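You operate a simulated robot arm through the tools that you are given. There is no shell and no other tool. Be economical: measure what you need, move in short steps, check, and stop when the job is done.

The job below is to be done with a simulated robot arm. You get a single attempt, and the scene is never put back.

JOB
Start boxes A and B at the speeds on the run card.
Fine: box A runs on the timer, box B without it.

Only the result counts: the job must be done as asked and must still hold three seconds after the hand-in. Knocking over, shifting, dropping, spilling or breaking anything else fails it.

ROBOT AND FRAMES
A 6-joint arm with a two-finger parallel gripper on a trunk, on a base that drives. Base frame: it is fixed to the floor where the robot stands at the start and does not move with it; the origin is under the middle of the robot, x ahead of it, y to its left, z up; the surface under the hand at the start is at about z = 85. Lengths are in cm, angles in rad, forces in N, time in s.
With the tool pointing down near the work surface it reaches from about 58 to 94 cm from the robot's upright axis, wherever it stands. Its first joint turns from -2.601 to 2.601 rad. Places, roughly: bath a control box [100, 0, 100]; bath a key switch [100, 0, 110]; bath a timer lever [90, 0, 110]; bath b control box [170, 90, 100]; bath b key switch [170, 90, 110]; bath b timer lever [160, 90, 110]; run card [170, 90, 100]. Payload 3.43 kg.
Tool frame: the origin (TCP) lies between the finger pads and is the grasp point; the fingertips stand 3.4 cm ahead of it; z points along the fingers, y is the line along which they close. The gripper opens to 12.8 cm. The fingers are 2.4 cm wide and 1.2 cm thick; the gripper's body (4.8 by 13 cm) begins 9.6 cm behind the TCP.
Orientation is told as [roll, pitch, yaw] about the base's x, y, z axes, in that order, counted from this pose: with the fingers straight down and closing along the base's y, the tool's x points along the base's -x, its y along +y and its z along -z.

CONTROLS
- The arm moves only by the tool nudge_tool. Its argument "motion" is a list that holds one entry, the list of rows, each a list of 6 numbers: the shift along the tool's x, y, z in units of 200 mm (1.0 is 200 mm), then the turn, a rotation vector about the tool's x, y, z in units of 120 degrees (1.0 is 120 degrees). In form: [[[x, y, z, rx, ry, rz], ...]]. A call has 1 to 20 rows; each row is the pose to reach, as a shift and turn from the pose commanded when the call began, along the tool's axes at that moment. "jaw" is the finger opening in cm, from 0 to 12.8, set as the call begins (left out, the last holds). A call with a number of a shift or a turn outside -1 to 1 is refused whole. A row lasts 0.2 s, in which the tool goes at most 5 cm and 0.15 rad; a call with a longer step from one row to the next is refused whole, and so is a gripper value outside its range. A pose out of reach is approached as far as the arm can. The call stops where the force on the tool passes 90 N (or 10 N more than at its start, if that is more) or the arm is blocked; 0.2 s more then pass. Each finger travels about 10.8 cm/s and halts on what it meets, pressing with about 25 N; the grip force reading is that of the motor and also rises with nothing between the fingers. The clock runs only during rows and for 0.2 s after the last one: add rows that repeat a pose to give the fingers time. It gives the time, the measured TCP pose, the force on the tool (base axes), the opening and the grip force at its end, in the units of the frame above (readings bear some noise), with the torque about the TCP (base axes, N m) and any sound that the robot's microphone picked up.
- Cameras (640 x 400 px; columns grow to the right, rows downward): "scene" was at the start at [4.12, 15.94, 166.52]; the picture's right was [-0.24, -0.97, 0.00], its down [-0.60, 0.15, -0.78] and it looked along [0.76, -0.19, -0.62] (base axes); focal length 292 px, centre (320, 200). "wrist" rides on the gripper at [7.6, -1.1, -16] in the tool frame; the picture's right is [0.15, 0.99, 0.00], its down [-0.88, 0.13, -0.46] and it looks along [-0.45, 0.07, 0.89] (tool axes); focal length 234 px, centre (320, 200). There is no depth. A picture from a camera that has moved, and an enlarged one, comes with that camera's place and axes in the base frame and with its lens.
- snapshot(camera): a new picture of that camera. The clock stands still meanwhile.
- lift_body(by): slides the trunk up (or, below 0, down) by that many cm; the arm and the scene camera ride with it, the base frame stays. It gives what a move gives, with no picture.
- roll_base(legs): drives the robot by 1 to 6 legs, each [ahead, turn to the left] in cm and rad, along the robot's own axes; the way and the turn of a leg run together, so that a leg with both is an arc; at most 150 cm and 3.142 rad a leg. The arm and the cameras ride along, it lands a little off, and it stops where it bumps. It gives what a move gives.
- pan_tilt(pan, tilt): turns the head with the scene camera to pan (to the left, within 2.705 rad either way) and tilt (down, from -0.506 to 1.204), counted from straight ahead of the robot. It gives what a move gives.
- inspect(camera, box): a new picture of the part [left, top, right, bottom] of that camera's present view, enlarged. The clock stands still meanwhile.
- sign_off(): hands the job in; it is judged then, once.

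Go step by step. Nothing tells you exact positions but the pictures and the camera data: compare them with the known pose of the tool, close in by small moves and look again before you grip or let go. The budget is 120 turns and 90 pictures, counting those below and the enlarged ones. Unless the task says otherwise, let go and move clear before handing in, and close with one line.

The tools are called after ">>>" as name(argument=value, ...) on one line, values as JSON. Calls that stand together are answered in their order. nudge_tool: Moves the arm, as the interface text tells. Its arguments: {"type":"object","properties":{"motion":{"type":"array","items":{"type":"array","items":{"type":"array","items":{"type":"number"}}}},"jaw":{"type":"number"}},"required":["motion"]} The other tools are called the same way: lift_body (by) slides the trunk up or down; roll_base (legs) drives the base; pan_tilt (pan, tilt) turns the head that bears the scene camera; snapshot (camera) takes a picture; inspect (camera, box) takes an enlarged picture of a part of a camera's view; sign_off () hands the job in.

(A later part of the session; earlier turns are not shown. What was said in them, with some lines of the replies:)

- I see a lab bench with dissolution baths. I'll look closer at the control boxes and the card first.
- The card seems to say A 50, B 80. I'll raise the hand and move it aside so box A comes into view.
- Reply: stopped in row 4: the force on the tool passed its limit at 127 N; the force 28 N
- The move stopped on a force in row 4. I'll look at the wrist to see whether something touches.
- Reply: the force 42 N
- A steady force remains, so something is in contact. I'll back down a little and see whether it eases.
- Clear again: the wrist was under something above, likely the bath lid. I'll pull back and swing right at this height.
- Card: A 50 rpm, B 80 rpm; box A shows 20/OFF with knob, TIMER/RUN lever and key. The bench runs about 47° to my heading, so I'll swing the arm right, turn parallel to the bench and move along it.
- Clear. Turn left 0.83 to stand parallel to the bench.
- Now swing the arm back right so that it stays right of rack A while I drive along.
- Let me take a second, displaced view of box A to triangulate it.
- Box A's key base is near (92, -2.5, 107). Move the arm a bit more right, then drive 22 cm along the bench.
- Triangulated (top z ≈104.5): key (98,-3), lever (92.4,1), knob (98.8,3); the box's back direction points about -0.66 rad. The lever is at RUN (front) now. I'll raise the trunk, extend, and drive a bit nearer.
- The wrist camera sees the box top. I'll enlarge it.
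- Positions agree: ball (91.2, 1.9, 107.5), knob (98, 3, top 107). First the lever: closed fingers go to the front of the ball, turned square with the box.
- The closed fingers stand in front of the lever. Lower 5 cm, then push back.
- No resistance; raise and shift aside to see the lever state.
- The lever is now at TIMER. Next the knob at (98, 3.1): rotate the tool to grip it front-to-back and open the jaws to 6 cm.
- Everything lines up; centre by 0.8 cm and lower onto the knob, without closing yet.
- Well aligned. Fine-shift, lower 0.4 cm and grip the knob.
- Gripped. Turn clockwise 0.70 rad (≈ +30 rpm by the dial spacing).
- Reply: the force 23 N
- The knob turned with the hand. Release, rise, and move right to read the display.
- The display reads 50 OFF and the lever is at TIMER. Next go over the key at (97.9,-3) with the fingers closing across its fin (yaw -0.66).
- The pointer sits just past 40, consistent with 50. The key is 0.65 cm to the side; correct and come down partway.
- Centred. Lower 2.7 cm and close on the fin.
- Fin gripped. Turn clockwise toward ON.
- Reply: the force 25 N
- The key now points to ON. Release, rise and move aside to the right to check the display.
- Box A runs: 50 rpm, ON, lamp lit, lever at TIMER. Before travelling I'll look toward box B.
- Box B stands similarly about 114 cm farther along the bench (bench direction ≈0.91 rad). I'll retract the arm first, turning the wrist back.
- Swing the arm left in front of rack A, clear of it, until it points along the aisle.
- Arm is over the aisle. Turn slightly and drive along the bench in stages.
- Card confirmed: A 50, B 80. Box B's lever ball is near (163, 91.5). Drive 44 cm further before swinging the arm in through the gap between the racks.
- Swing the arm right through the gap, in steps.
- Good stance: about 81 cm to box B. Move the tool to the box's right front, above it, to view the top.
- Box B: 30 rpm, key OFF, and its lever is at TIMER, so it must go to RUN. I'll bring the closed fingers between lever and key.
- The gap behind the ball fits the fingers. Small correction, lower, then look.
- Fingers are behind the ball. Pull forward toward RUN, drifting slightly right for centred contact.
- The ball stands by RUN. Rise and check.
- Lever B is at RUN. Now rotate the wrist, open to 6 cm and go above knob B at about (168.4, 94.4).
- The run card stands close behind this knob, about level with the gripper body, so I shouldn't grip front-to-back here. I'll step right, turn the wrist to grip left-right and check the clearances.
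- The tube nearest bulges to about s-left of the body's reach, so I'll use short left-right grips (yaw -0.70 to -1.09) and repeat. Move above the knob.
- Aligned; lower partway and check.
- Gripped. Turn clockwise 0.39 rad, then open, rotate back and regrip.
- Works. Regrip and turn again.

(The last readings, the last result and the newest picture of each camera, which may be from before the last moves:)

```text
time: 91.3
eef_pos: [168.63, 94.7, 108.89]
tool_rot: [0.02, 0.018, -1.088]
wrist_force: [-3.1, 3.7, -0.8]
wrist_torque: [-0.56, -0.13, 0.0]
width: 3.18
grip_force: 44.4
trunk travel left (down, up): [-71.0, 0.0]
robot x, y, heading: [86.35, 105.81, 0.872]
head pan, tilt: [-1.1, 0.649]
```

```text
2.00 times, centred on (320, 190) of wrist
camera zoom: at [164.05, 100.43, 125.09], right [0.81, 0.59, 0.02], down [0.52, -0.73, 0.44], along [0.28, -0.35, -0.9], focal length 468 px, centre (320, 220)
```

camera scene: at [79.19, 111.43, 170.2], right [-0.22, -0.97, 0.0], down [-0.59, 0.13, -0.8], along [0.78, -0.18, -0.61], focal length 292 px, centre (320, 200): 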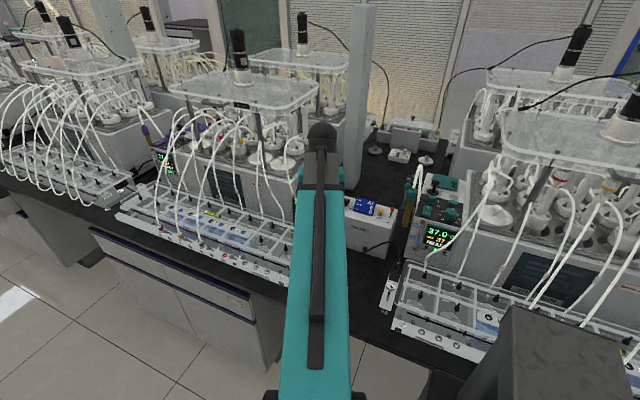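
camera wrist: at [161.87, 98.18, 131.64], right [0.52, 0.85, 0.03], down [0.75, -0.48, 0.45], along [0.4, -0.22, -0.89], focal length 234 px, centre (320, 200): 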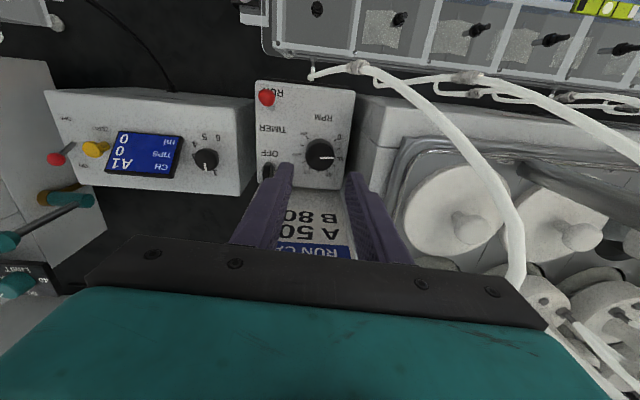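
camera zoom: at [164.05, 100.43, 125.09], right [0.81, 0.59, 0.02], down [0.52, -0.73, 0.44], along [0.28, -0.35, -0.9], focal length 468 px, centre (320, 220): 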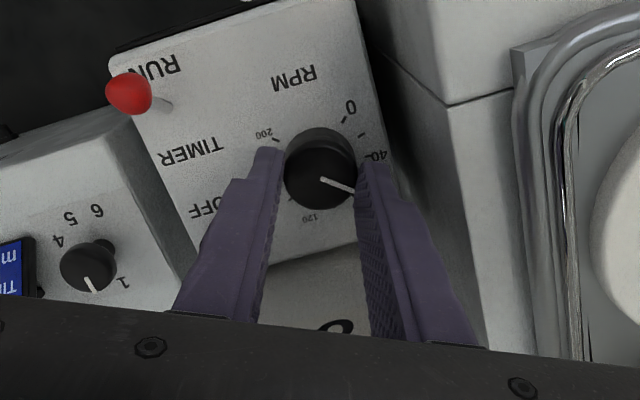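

>>> nudge_tool(motion=[[[0, 0, 0, 0, 0, 0], [0, 0, 0, 0, 0, -0.05], [0, 0, 0, 0, 0, -0.1], [0, 0, 0, 0, 0, -0.15], [0, 0, 0, 0, 0, -0.186], [0, 0, 0, 0, 0, -0.186]]], jaw=4.6)

>>> nudge_tool(motion=[[[0, 0, 0, 0, 0, 0], [0, 0, 0, 0, 0, 0], [0, 0, 0, 0, 0, 0], [0, 0, 0, 0, 0, 0.05], [0, 0, 0, 0, 0, 0.1], [0, 0, 0, 0, 0, 0.15], [0, 0, 0, 0, 0, 0.186], [0, 0, 0, 0, 0, 0.186]]], jaw=2.5)

>>> nudge_tool(motion=[[[0, 0, 0, 0, 0, 0], [0, 0, 0, 0, 0, 0], [0, 0, -0.15, 0, 0, -0.05], [0, 0, -0.3, 0, 0, -0.1], [0, -0.1, -0.3, 0, 0, -0.15], [0, -0.3, -0.3, 0, 0, -0.2], [0, -0.5, -0.3, 0, 0, -0.2], [0, -0.6, -0.3, 0, 0, -0.2], [0, -0.6, -0.3, 0, 0, -0.2]]], jaw=4.6)

>>> inspect(camera="scene", box=[260, 150, 360, 250])

>>> inspect(camera="wrist", box=[260, 70, 500, 270])

```text
time: 92.7
eef_pos: [168.63, 94.66, 108.96]
tool_rot: [0.024, 0.007, -0.695]
wrist_force: [0.1, -0.2, -0.3]
wrist_torque: [0.02, 0.01, 0.0]
width: 4.6
grip_force: 0.1
trunk travel left (down, up): [-71.0, 0.0]
robot x, y, heading: [86.48, 105.92, 0.875]
head pan, tilt: [-1.1, 0.649]
```

```text
time: 94.5
eef_pos: [168.75, 94.56, 108.93]
tool_rot: [0.018, 0.017, -1.088]
wrist_force: [0.6, 1.4, -2.9]
wrist_torque: [-0.58, -0.21, 0.01]
width: 3.21
grip_force: 45.0
trunk travel left (down, up): [-71.0, 0.0]
robot x, y, heading: [86.61, 106.07, 0.875]
head pan, tilt: [-1.1, 0.649]
```

```text
time: 96.5
eef_pos: [157.99, 88.78, 114.87]
tool_rot: [0.024, 0.007, -0.668]
wrist_force: [-0.2, -0.8, 0.6]
wrist_torque: [0.01, 0.03, -0.03]
width: 4.58
grip_force: 0.0
trunk travel left (down, up): [-71.0, 0.0]
robot x, y, heading: [86.36, 105.55, 0.876]
head pan, tilt: [-1.1, 0.649]
```

```text
4.00 times, centred on (310, 200) of scene
camera zoom: at [79.03, 111.24, 170.2], right [-0.22, -0.97, 0.0], down [-0.59, 0.13, -0.8], along [0.78, -0.18, -0.6], focal length 1169 px, centre (360, 200)
```

zoom: 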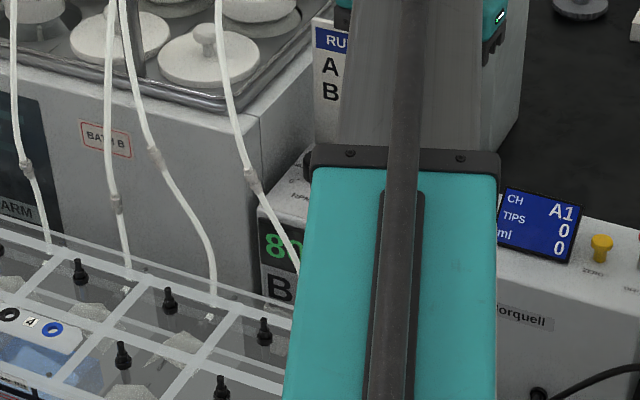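

```text
2.00 times, centred on (380, 170) of wrist
camera zoom: at [151.29, 92.18, 130.82], right [0.5, 0.87, 0.03], down [0.77, -0.45, 0.45], along [0.4, -0.2, -0.89], focal length 468 px, centre (200, 260)
```

zoom: 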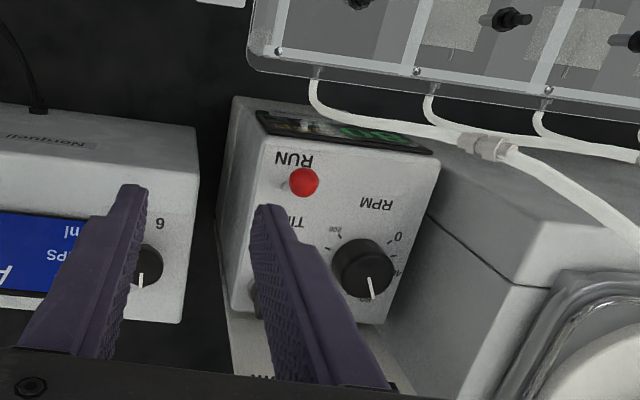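

The display shows 8x; I'll verify once the arm is off. Gripping and turning key B would swing the gripper body over the card, so I'll push its fin with closed fingers instead; first go above its right front side.

>>> nudge_tool(motion=[[[-0.1, 0.04, 0, 0, 0, 0], [-0.2, 0.09, 0, 0, 0, 0], [-0.283, 0.134, 0, 0, 0, 0], [-0.283, 0.134, 0, 0, 0, 0]]], jaw=0)

>>> inspect(camera="wrist", box=[220, 90, 460, 290])

```text
time: 97.5
eef_pos: [163.96, 87.36, 114.72]
tool_rot: [0.024, 0.007, -0.667]
wrist_force: [0.2, 0.2, -0.1]
wrist_torque: [0.04, 0.02, -0.02]
width: 0.01
grip_force: 24.7
trunk travel left (down, up): [-71.0, 0.0]
robot x, y, heading: [86.14, 105.61, 0.874]
head pan, tilt: [-1.1, 0.649]
```

```text
2.00 times, centred on (340, 190) of wrist
camera zoom: at [157.23, 90.81, 130.78], right [0.5, 0.87, 0.03], down [0.77, -0.45, 0.45], along [0.4, -0.21, -0.89], focal length 468 px, centre (280, 220)
```

zoom: 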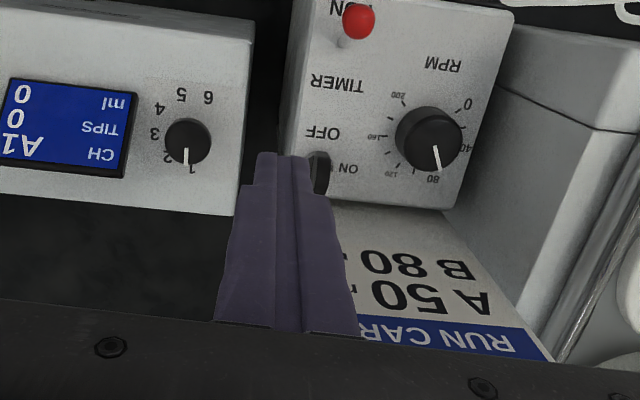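

The knob points at 80. Shift 0.4 cm back, lower beside the fin and look.

>>> nudge_tool(motion=[[[-0.02, -0.015, 0, 0, 0, 0], [-0.02, -0.015, 0.1, 0, 0, 0], [-0.02, -0.015, 0.2, 0, 0, 0], [-0.02, -0.015, 0.27, 0, 0, 0], [-0.02, -0.015, 0.27, 0, 0, 0]]])

>>> inspect(camera="wrist", box=[240, 110, 400, 250])

```text
time: 98.7
eef_pos: [164.12, 87.11, 109.23]
tool_rot: [0.022, 0.008, -0.666]
wrist_force: [0.2, 0.1, -0.8]
wrist_torque: [0.0, -0.02, 0.01]
width: 0.0
grip_force: 25.2
trunk travel left (down, up): [-71.0, 0.0]
robot x, y, heading: [86.16, 105.74, 0.868]
head pan, tilt: [-1.1, 0.649]
```

```text
2.86 times, centred on (320, 180) of wrist
camera zoom: at [157.5, 90.48, 125.28], right [0.5, 0.87, 0.03], down [0.77, -0.45, 0.45], along [0.4, -0.21, -0.89], focal length 669 px, centre (320, 257)
```

zoom: 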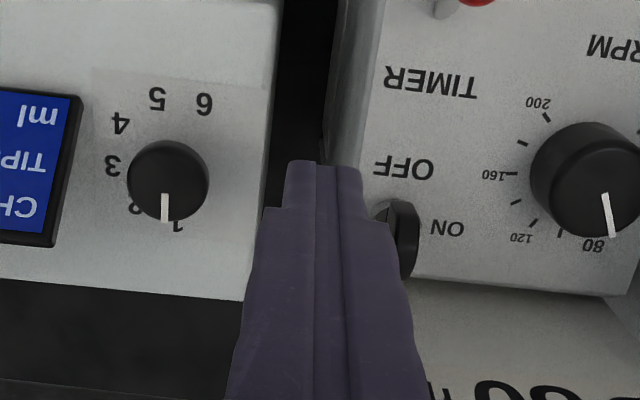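

Measured offsets: key is 2.4 cm left and 1.7 cm back of the fingers, as wanted. Sweep left to push the fin's front end around.

>>> nudge_tool(motion=[[[0, 0.03, 0, 0, 0, 0], [0, 0.055, 0, 0, 0, 0], [0, 0.08, 0, 0, 0, 0], [0, 0.105, 0, 0, 0, 0], [0, 0.13, 0, 0, 0, 0], [0, 0.15, 0, 0, 0, 0], [0, 0.165, 0, 0, 0, 0], [0, 0.165, 0, 0, 0, 0]]])

>>> inspect(camera="wrist", box=[240, 110, 400, 250])

```text
time: 100.5
eef_pos: [166.12, 89.76, 109.48]
tool_rot: [0.026, 0.008, -0.665]
wrist_force: [-7.8, 5.1, -0.4]
wrist_torque: [0.23, 0.18, -0.01]
width: 0.01
grip_force: 25.0
trunk travel left (down, up): [-71.0, 0.0]
robot x, y, heading: [86.14, 105.84, 0.876]
head pan, tilt: [-1.1, 0.649]
```

```text
2.86 times, centred on (320, 180) of wrist
camera zoom: at [159.4, 93.17, 125.56], right [0.5, 0.87, 0.03], down [0.77, -0.45, 0.45], along [0.41, -0.2, -0.89], focal length 669 px, centre (320, 257)
```

zoom: 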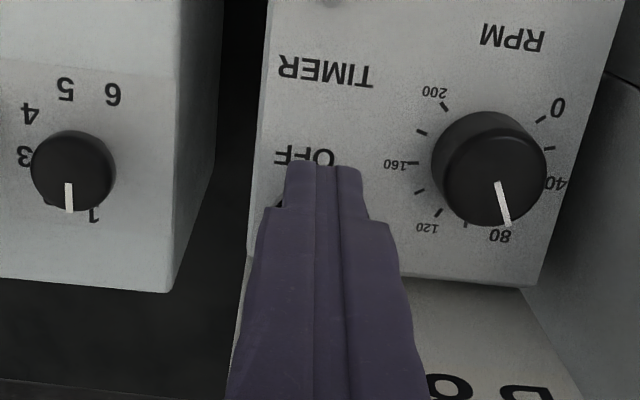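

The fin now bears on the fingers' back face. Press back slightly, then rise, move right and read the display.

>>> nudge_tool(motion=[[[-0.01, 0, 0, 0, 0, 0], [-0.015, 0, 0, 0, 0, 0], [0.03, 0, 0, 0, 0, 0], [0.05, 0, -0.1, 0, 0, 0], [0.05, 0, -0.28, 0, 0, 0], [0.05, -0.2, -0.28, 0, 0, 0], [0.05, -0.4, -0.28, 0, 0, 0], [0.05, -0.6, -0.28, 0, 0, 0], [0.05, -0.7, -0.28, 0, 0, 0], [0.05, -0.7, -0.28, 0, 0, 0]]])

>>> inspect(camera="wrist", box=[260, 70, 500, 270])

>>> inspect(camera="scene", box=[260, 150, 360, 250])

```text
time: 102.7
eef_pos: [156.74, 79.16, 114.66]
tool_rot: [0.024, 0.006, -0.667]
wrist_force: [0.0, -0.6, -0.4]
wrist_torque: [0.03, -0.02, -0.02]
width: 0.0
grip_force: 25.0
trunk travel left (down, up): [-71.0, 0.0]
robot x, y, heading: [86.34, 105.62, 0.876]
head pan, tilt: [-1.1, 0.649]
```

```text
2.00 times, centred on (380, 170) of wrist
camera zoom: at [149.96, 82.6, 130.64], right [0.5, 0.87, 0.03], down [0.77, -0.45, 0.45], along [0.4, -0.2, -0.89], focal length 468 px, centre (200, 260)
```

zoom: 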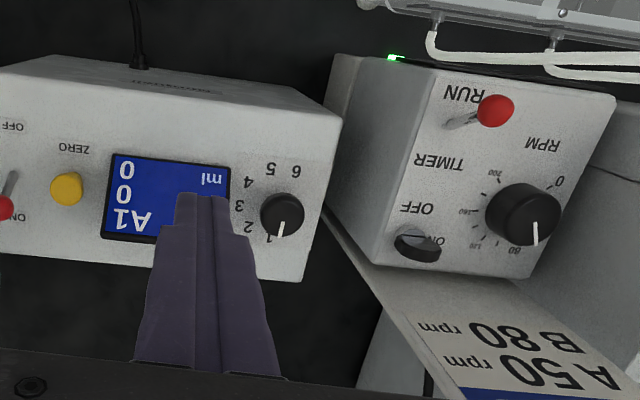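

```text
4.00 times, centred on (310, 200) of scene
camera zoom: at [79.02, 111.24, 170.2], right [-0.22, -0.97, 0.0], down [-0.59, 0.13, -0.8], along [0.78, -0.18, -0.6], focal length 1169 px, centre (360, 200)
```

zoom: 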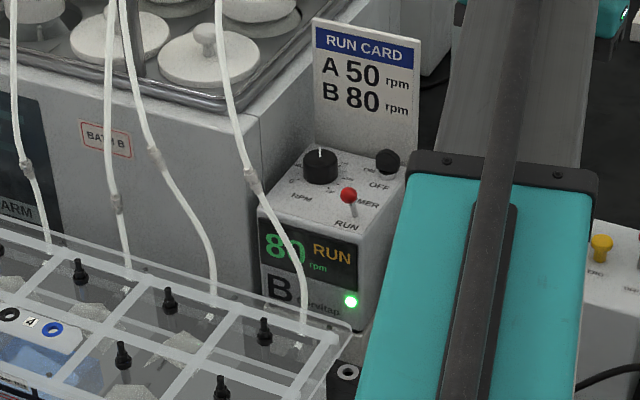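

Box B shows 80 and RUN with its lamp lit. I'll look closer at it and at box A's display again from here.

>>> inspect(camera="scene", box=[318, 185, 358, 235])

>>> pan_tilt(pan=-2.15, tilt=0.5)

>>> snapshot(camera="scene")

```text
8.00 times, centred on (338, 210) of scene
camera zoom: at [79.02, 111.24, 170.2], right [-0.22, -0.97, 0.0], down [-0.59, 0.13, -0.8], along [0.78, -0.18, -0.6], focal length 2339 px, centre (176, 120)
```

zoom: 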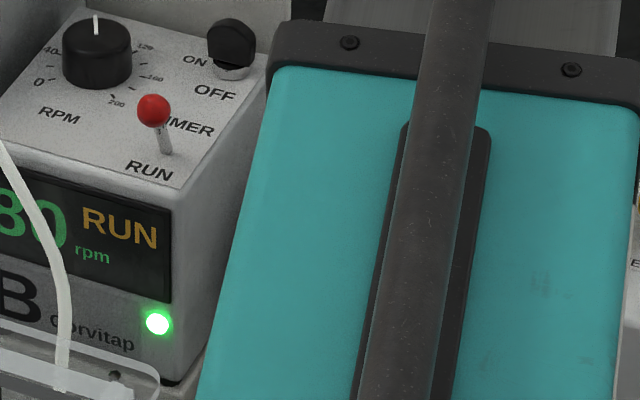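

```text
time: 104.0
eef_pos: [156.64, 79.12, 114.67]
tool_rot: [0.025, 0.007, -0.668]
wrist_force: [0.4, 0.2, 0.4]
wrist_torque: [-0.02, -0.02, -0.02]
width: 0.0
grip_force: 24.8
trunk travel left (down, up): [-71.0, 0.0]
robot x, y, heading: [86.55, 105.96, 0.871]
head pan, tilt: [-2.15, 0.499]
```

```text
15 pictures are left
camera scene: at [73.22, 104.47, 171.53], right [-0.96, -0.29, 0.0], down [-0.14, 0.46, -0.88], along [0.26, -0.84, -0.48], focal length 292 px, centre (320, 200)
```

scene: 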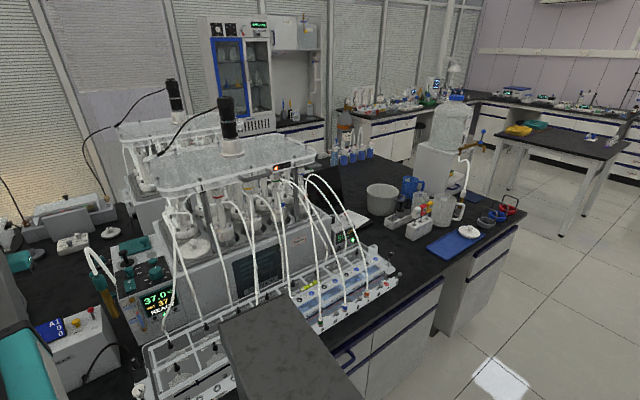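

>>> inspect(camera="scene", box=[325, 220, 375, 260])

```text
10.00 times, centred on (350, 240) of scene
camera zoom: at [73.22, 104.47, 171.53], right [-0.96, -0.29, 0.0], down [-0.14, 0.46, -0.88], along [0.26, -0.84, -0.48], focal length 2924 px, centre (20, -200)
```

zoom: 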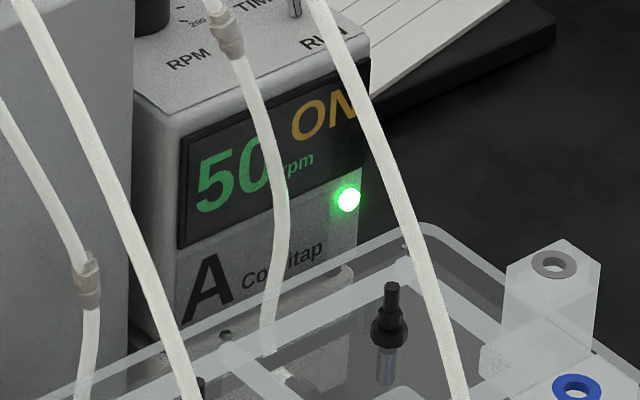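

Box A reads 50 and ON with its lamp lit and lever at TIMER. Box B reads 80 and RUN with its lamp lit and lever at RUN. The gripper is empty and clear of both, so I'm handing in.

>>> sign_off()

```text
The job is handed in.
```

Both boxes are started and handed in: box A at 50 rpm with its lever on TIMER, and box B at 80 rpm with its lever on RUN (no timer). Both lamps are lit. A's display reads "ON" where B's reads "RUN"; I took "ON" to be how the box shows timer mode.
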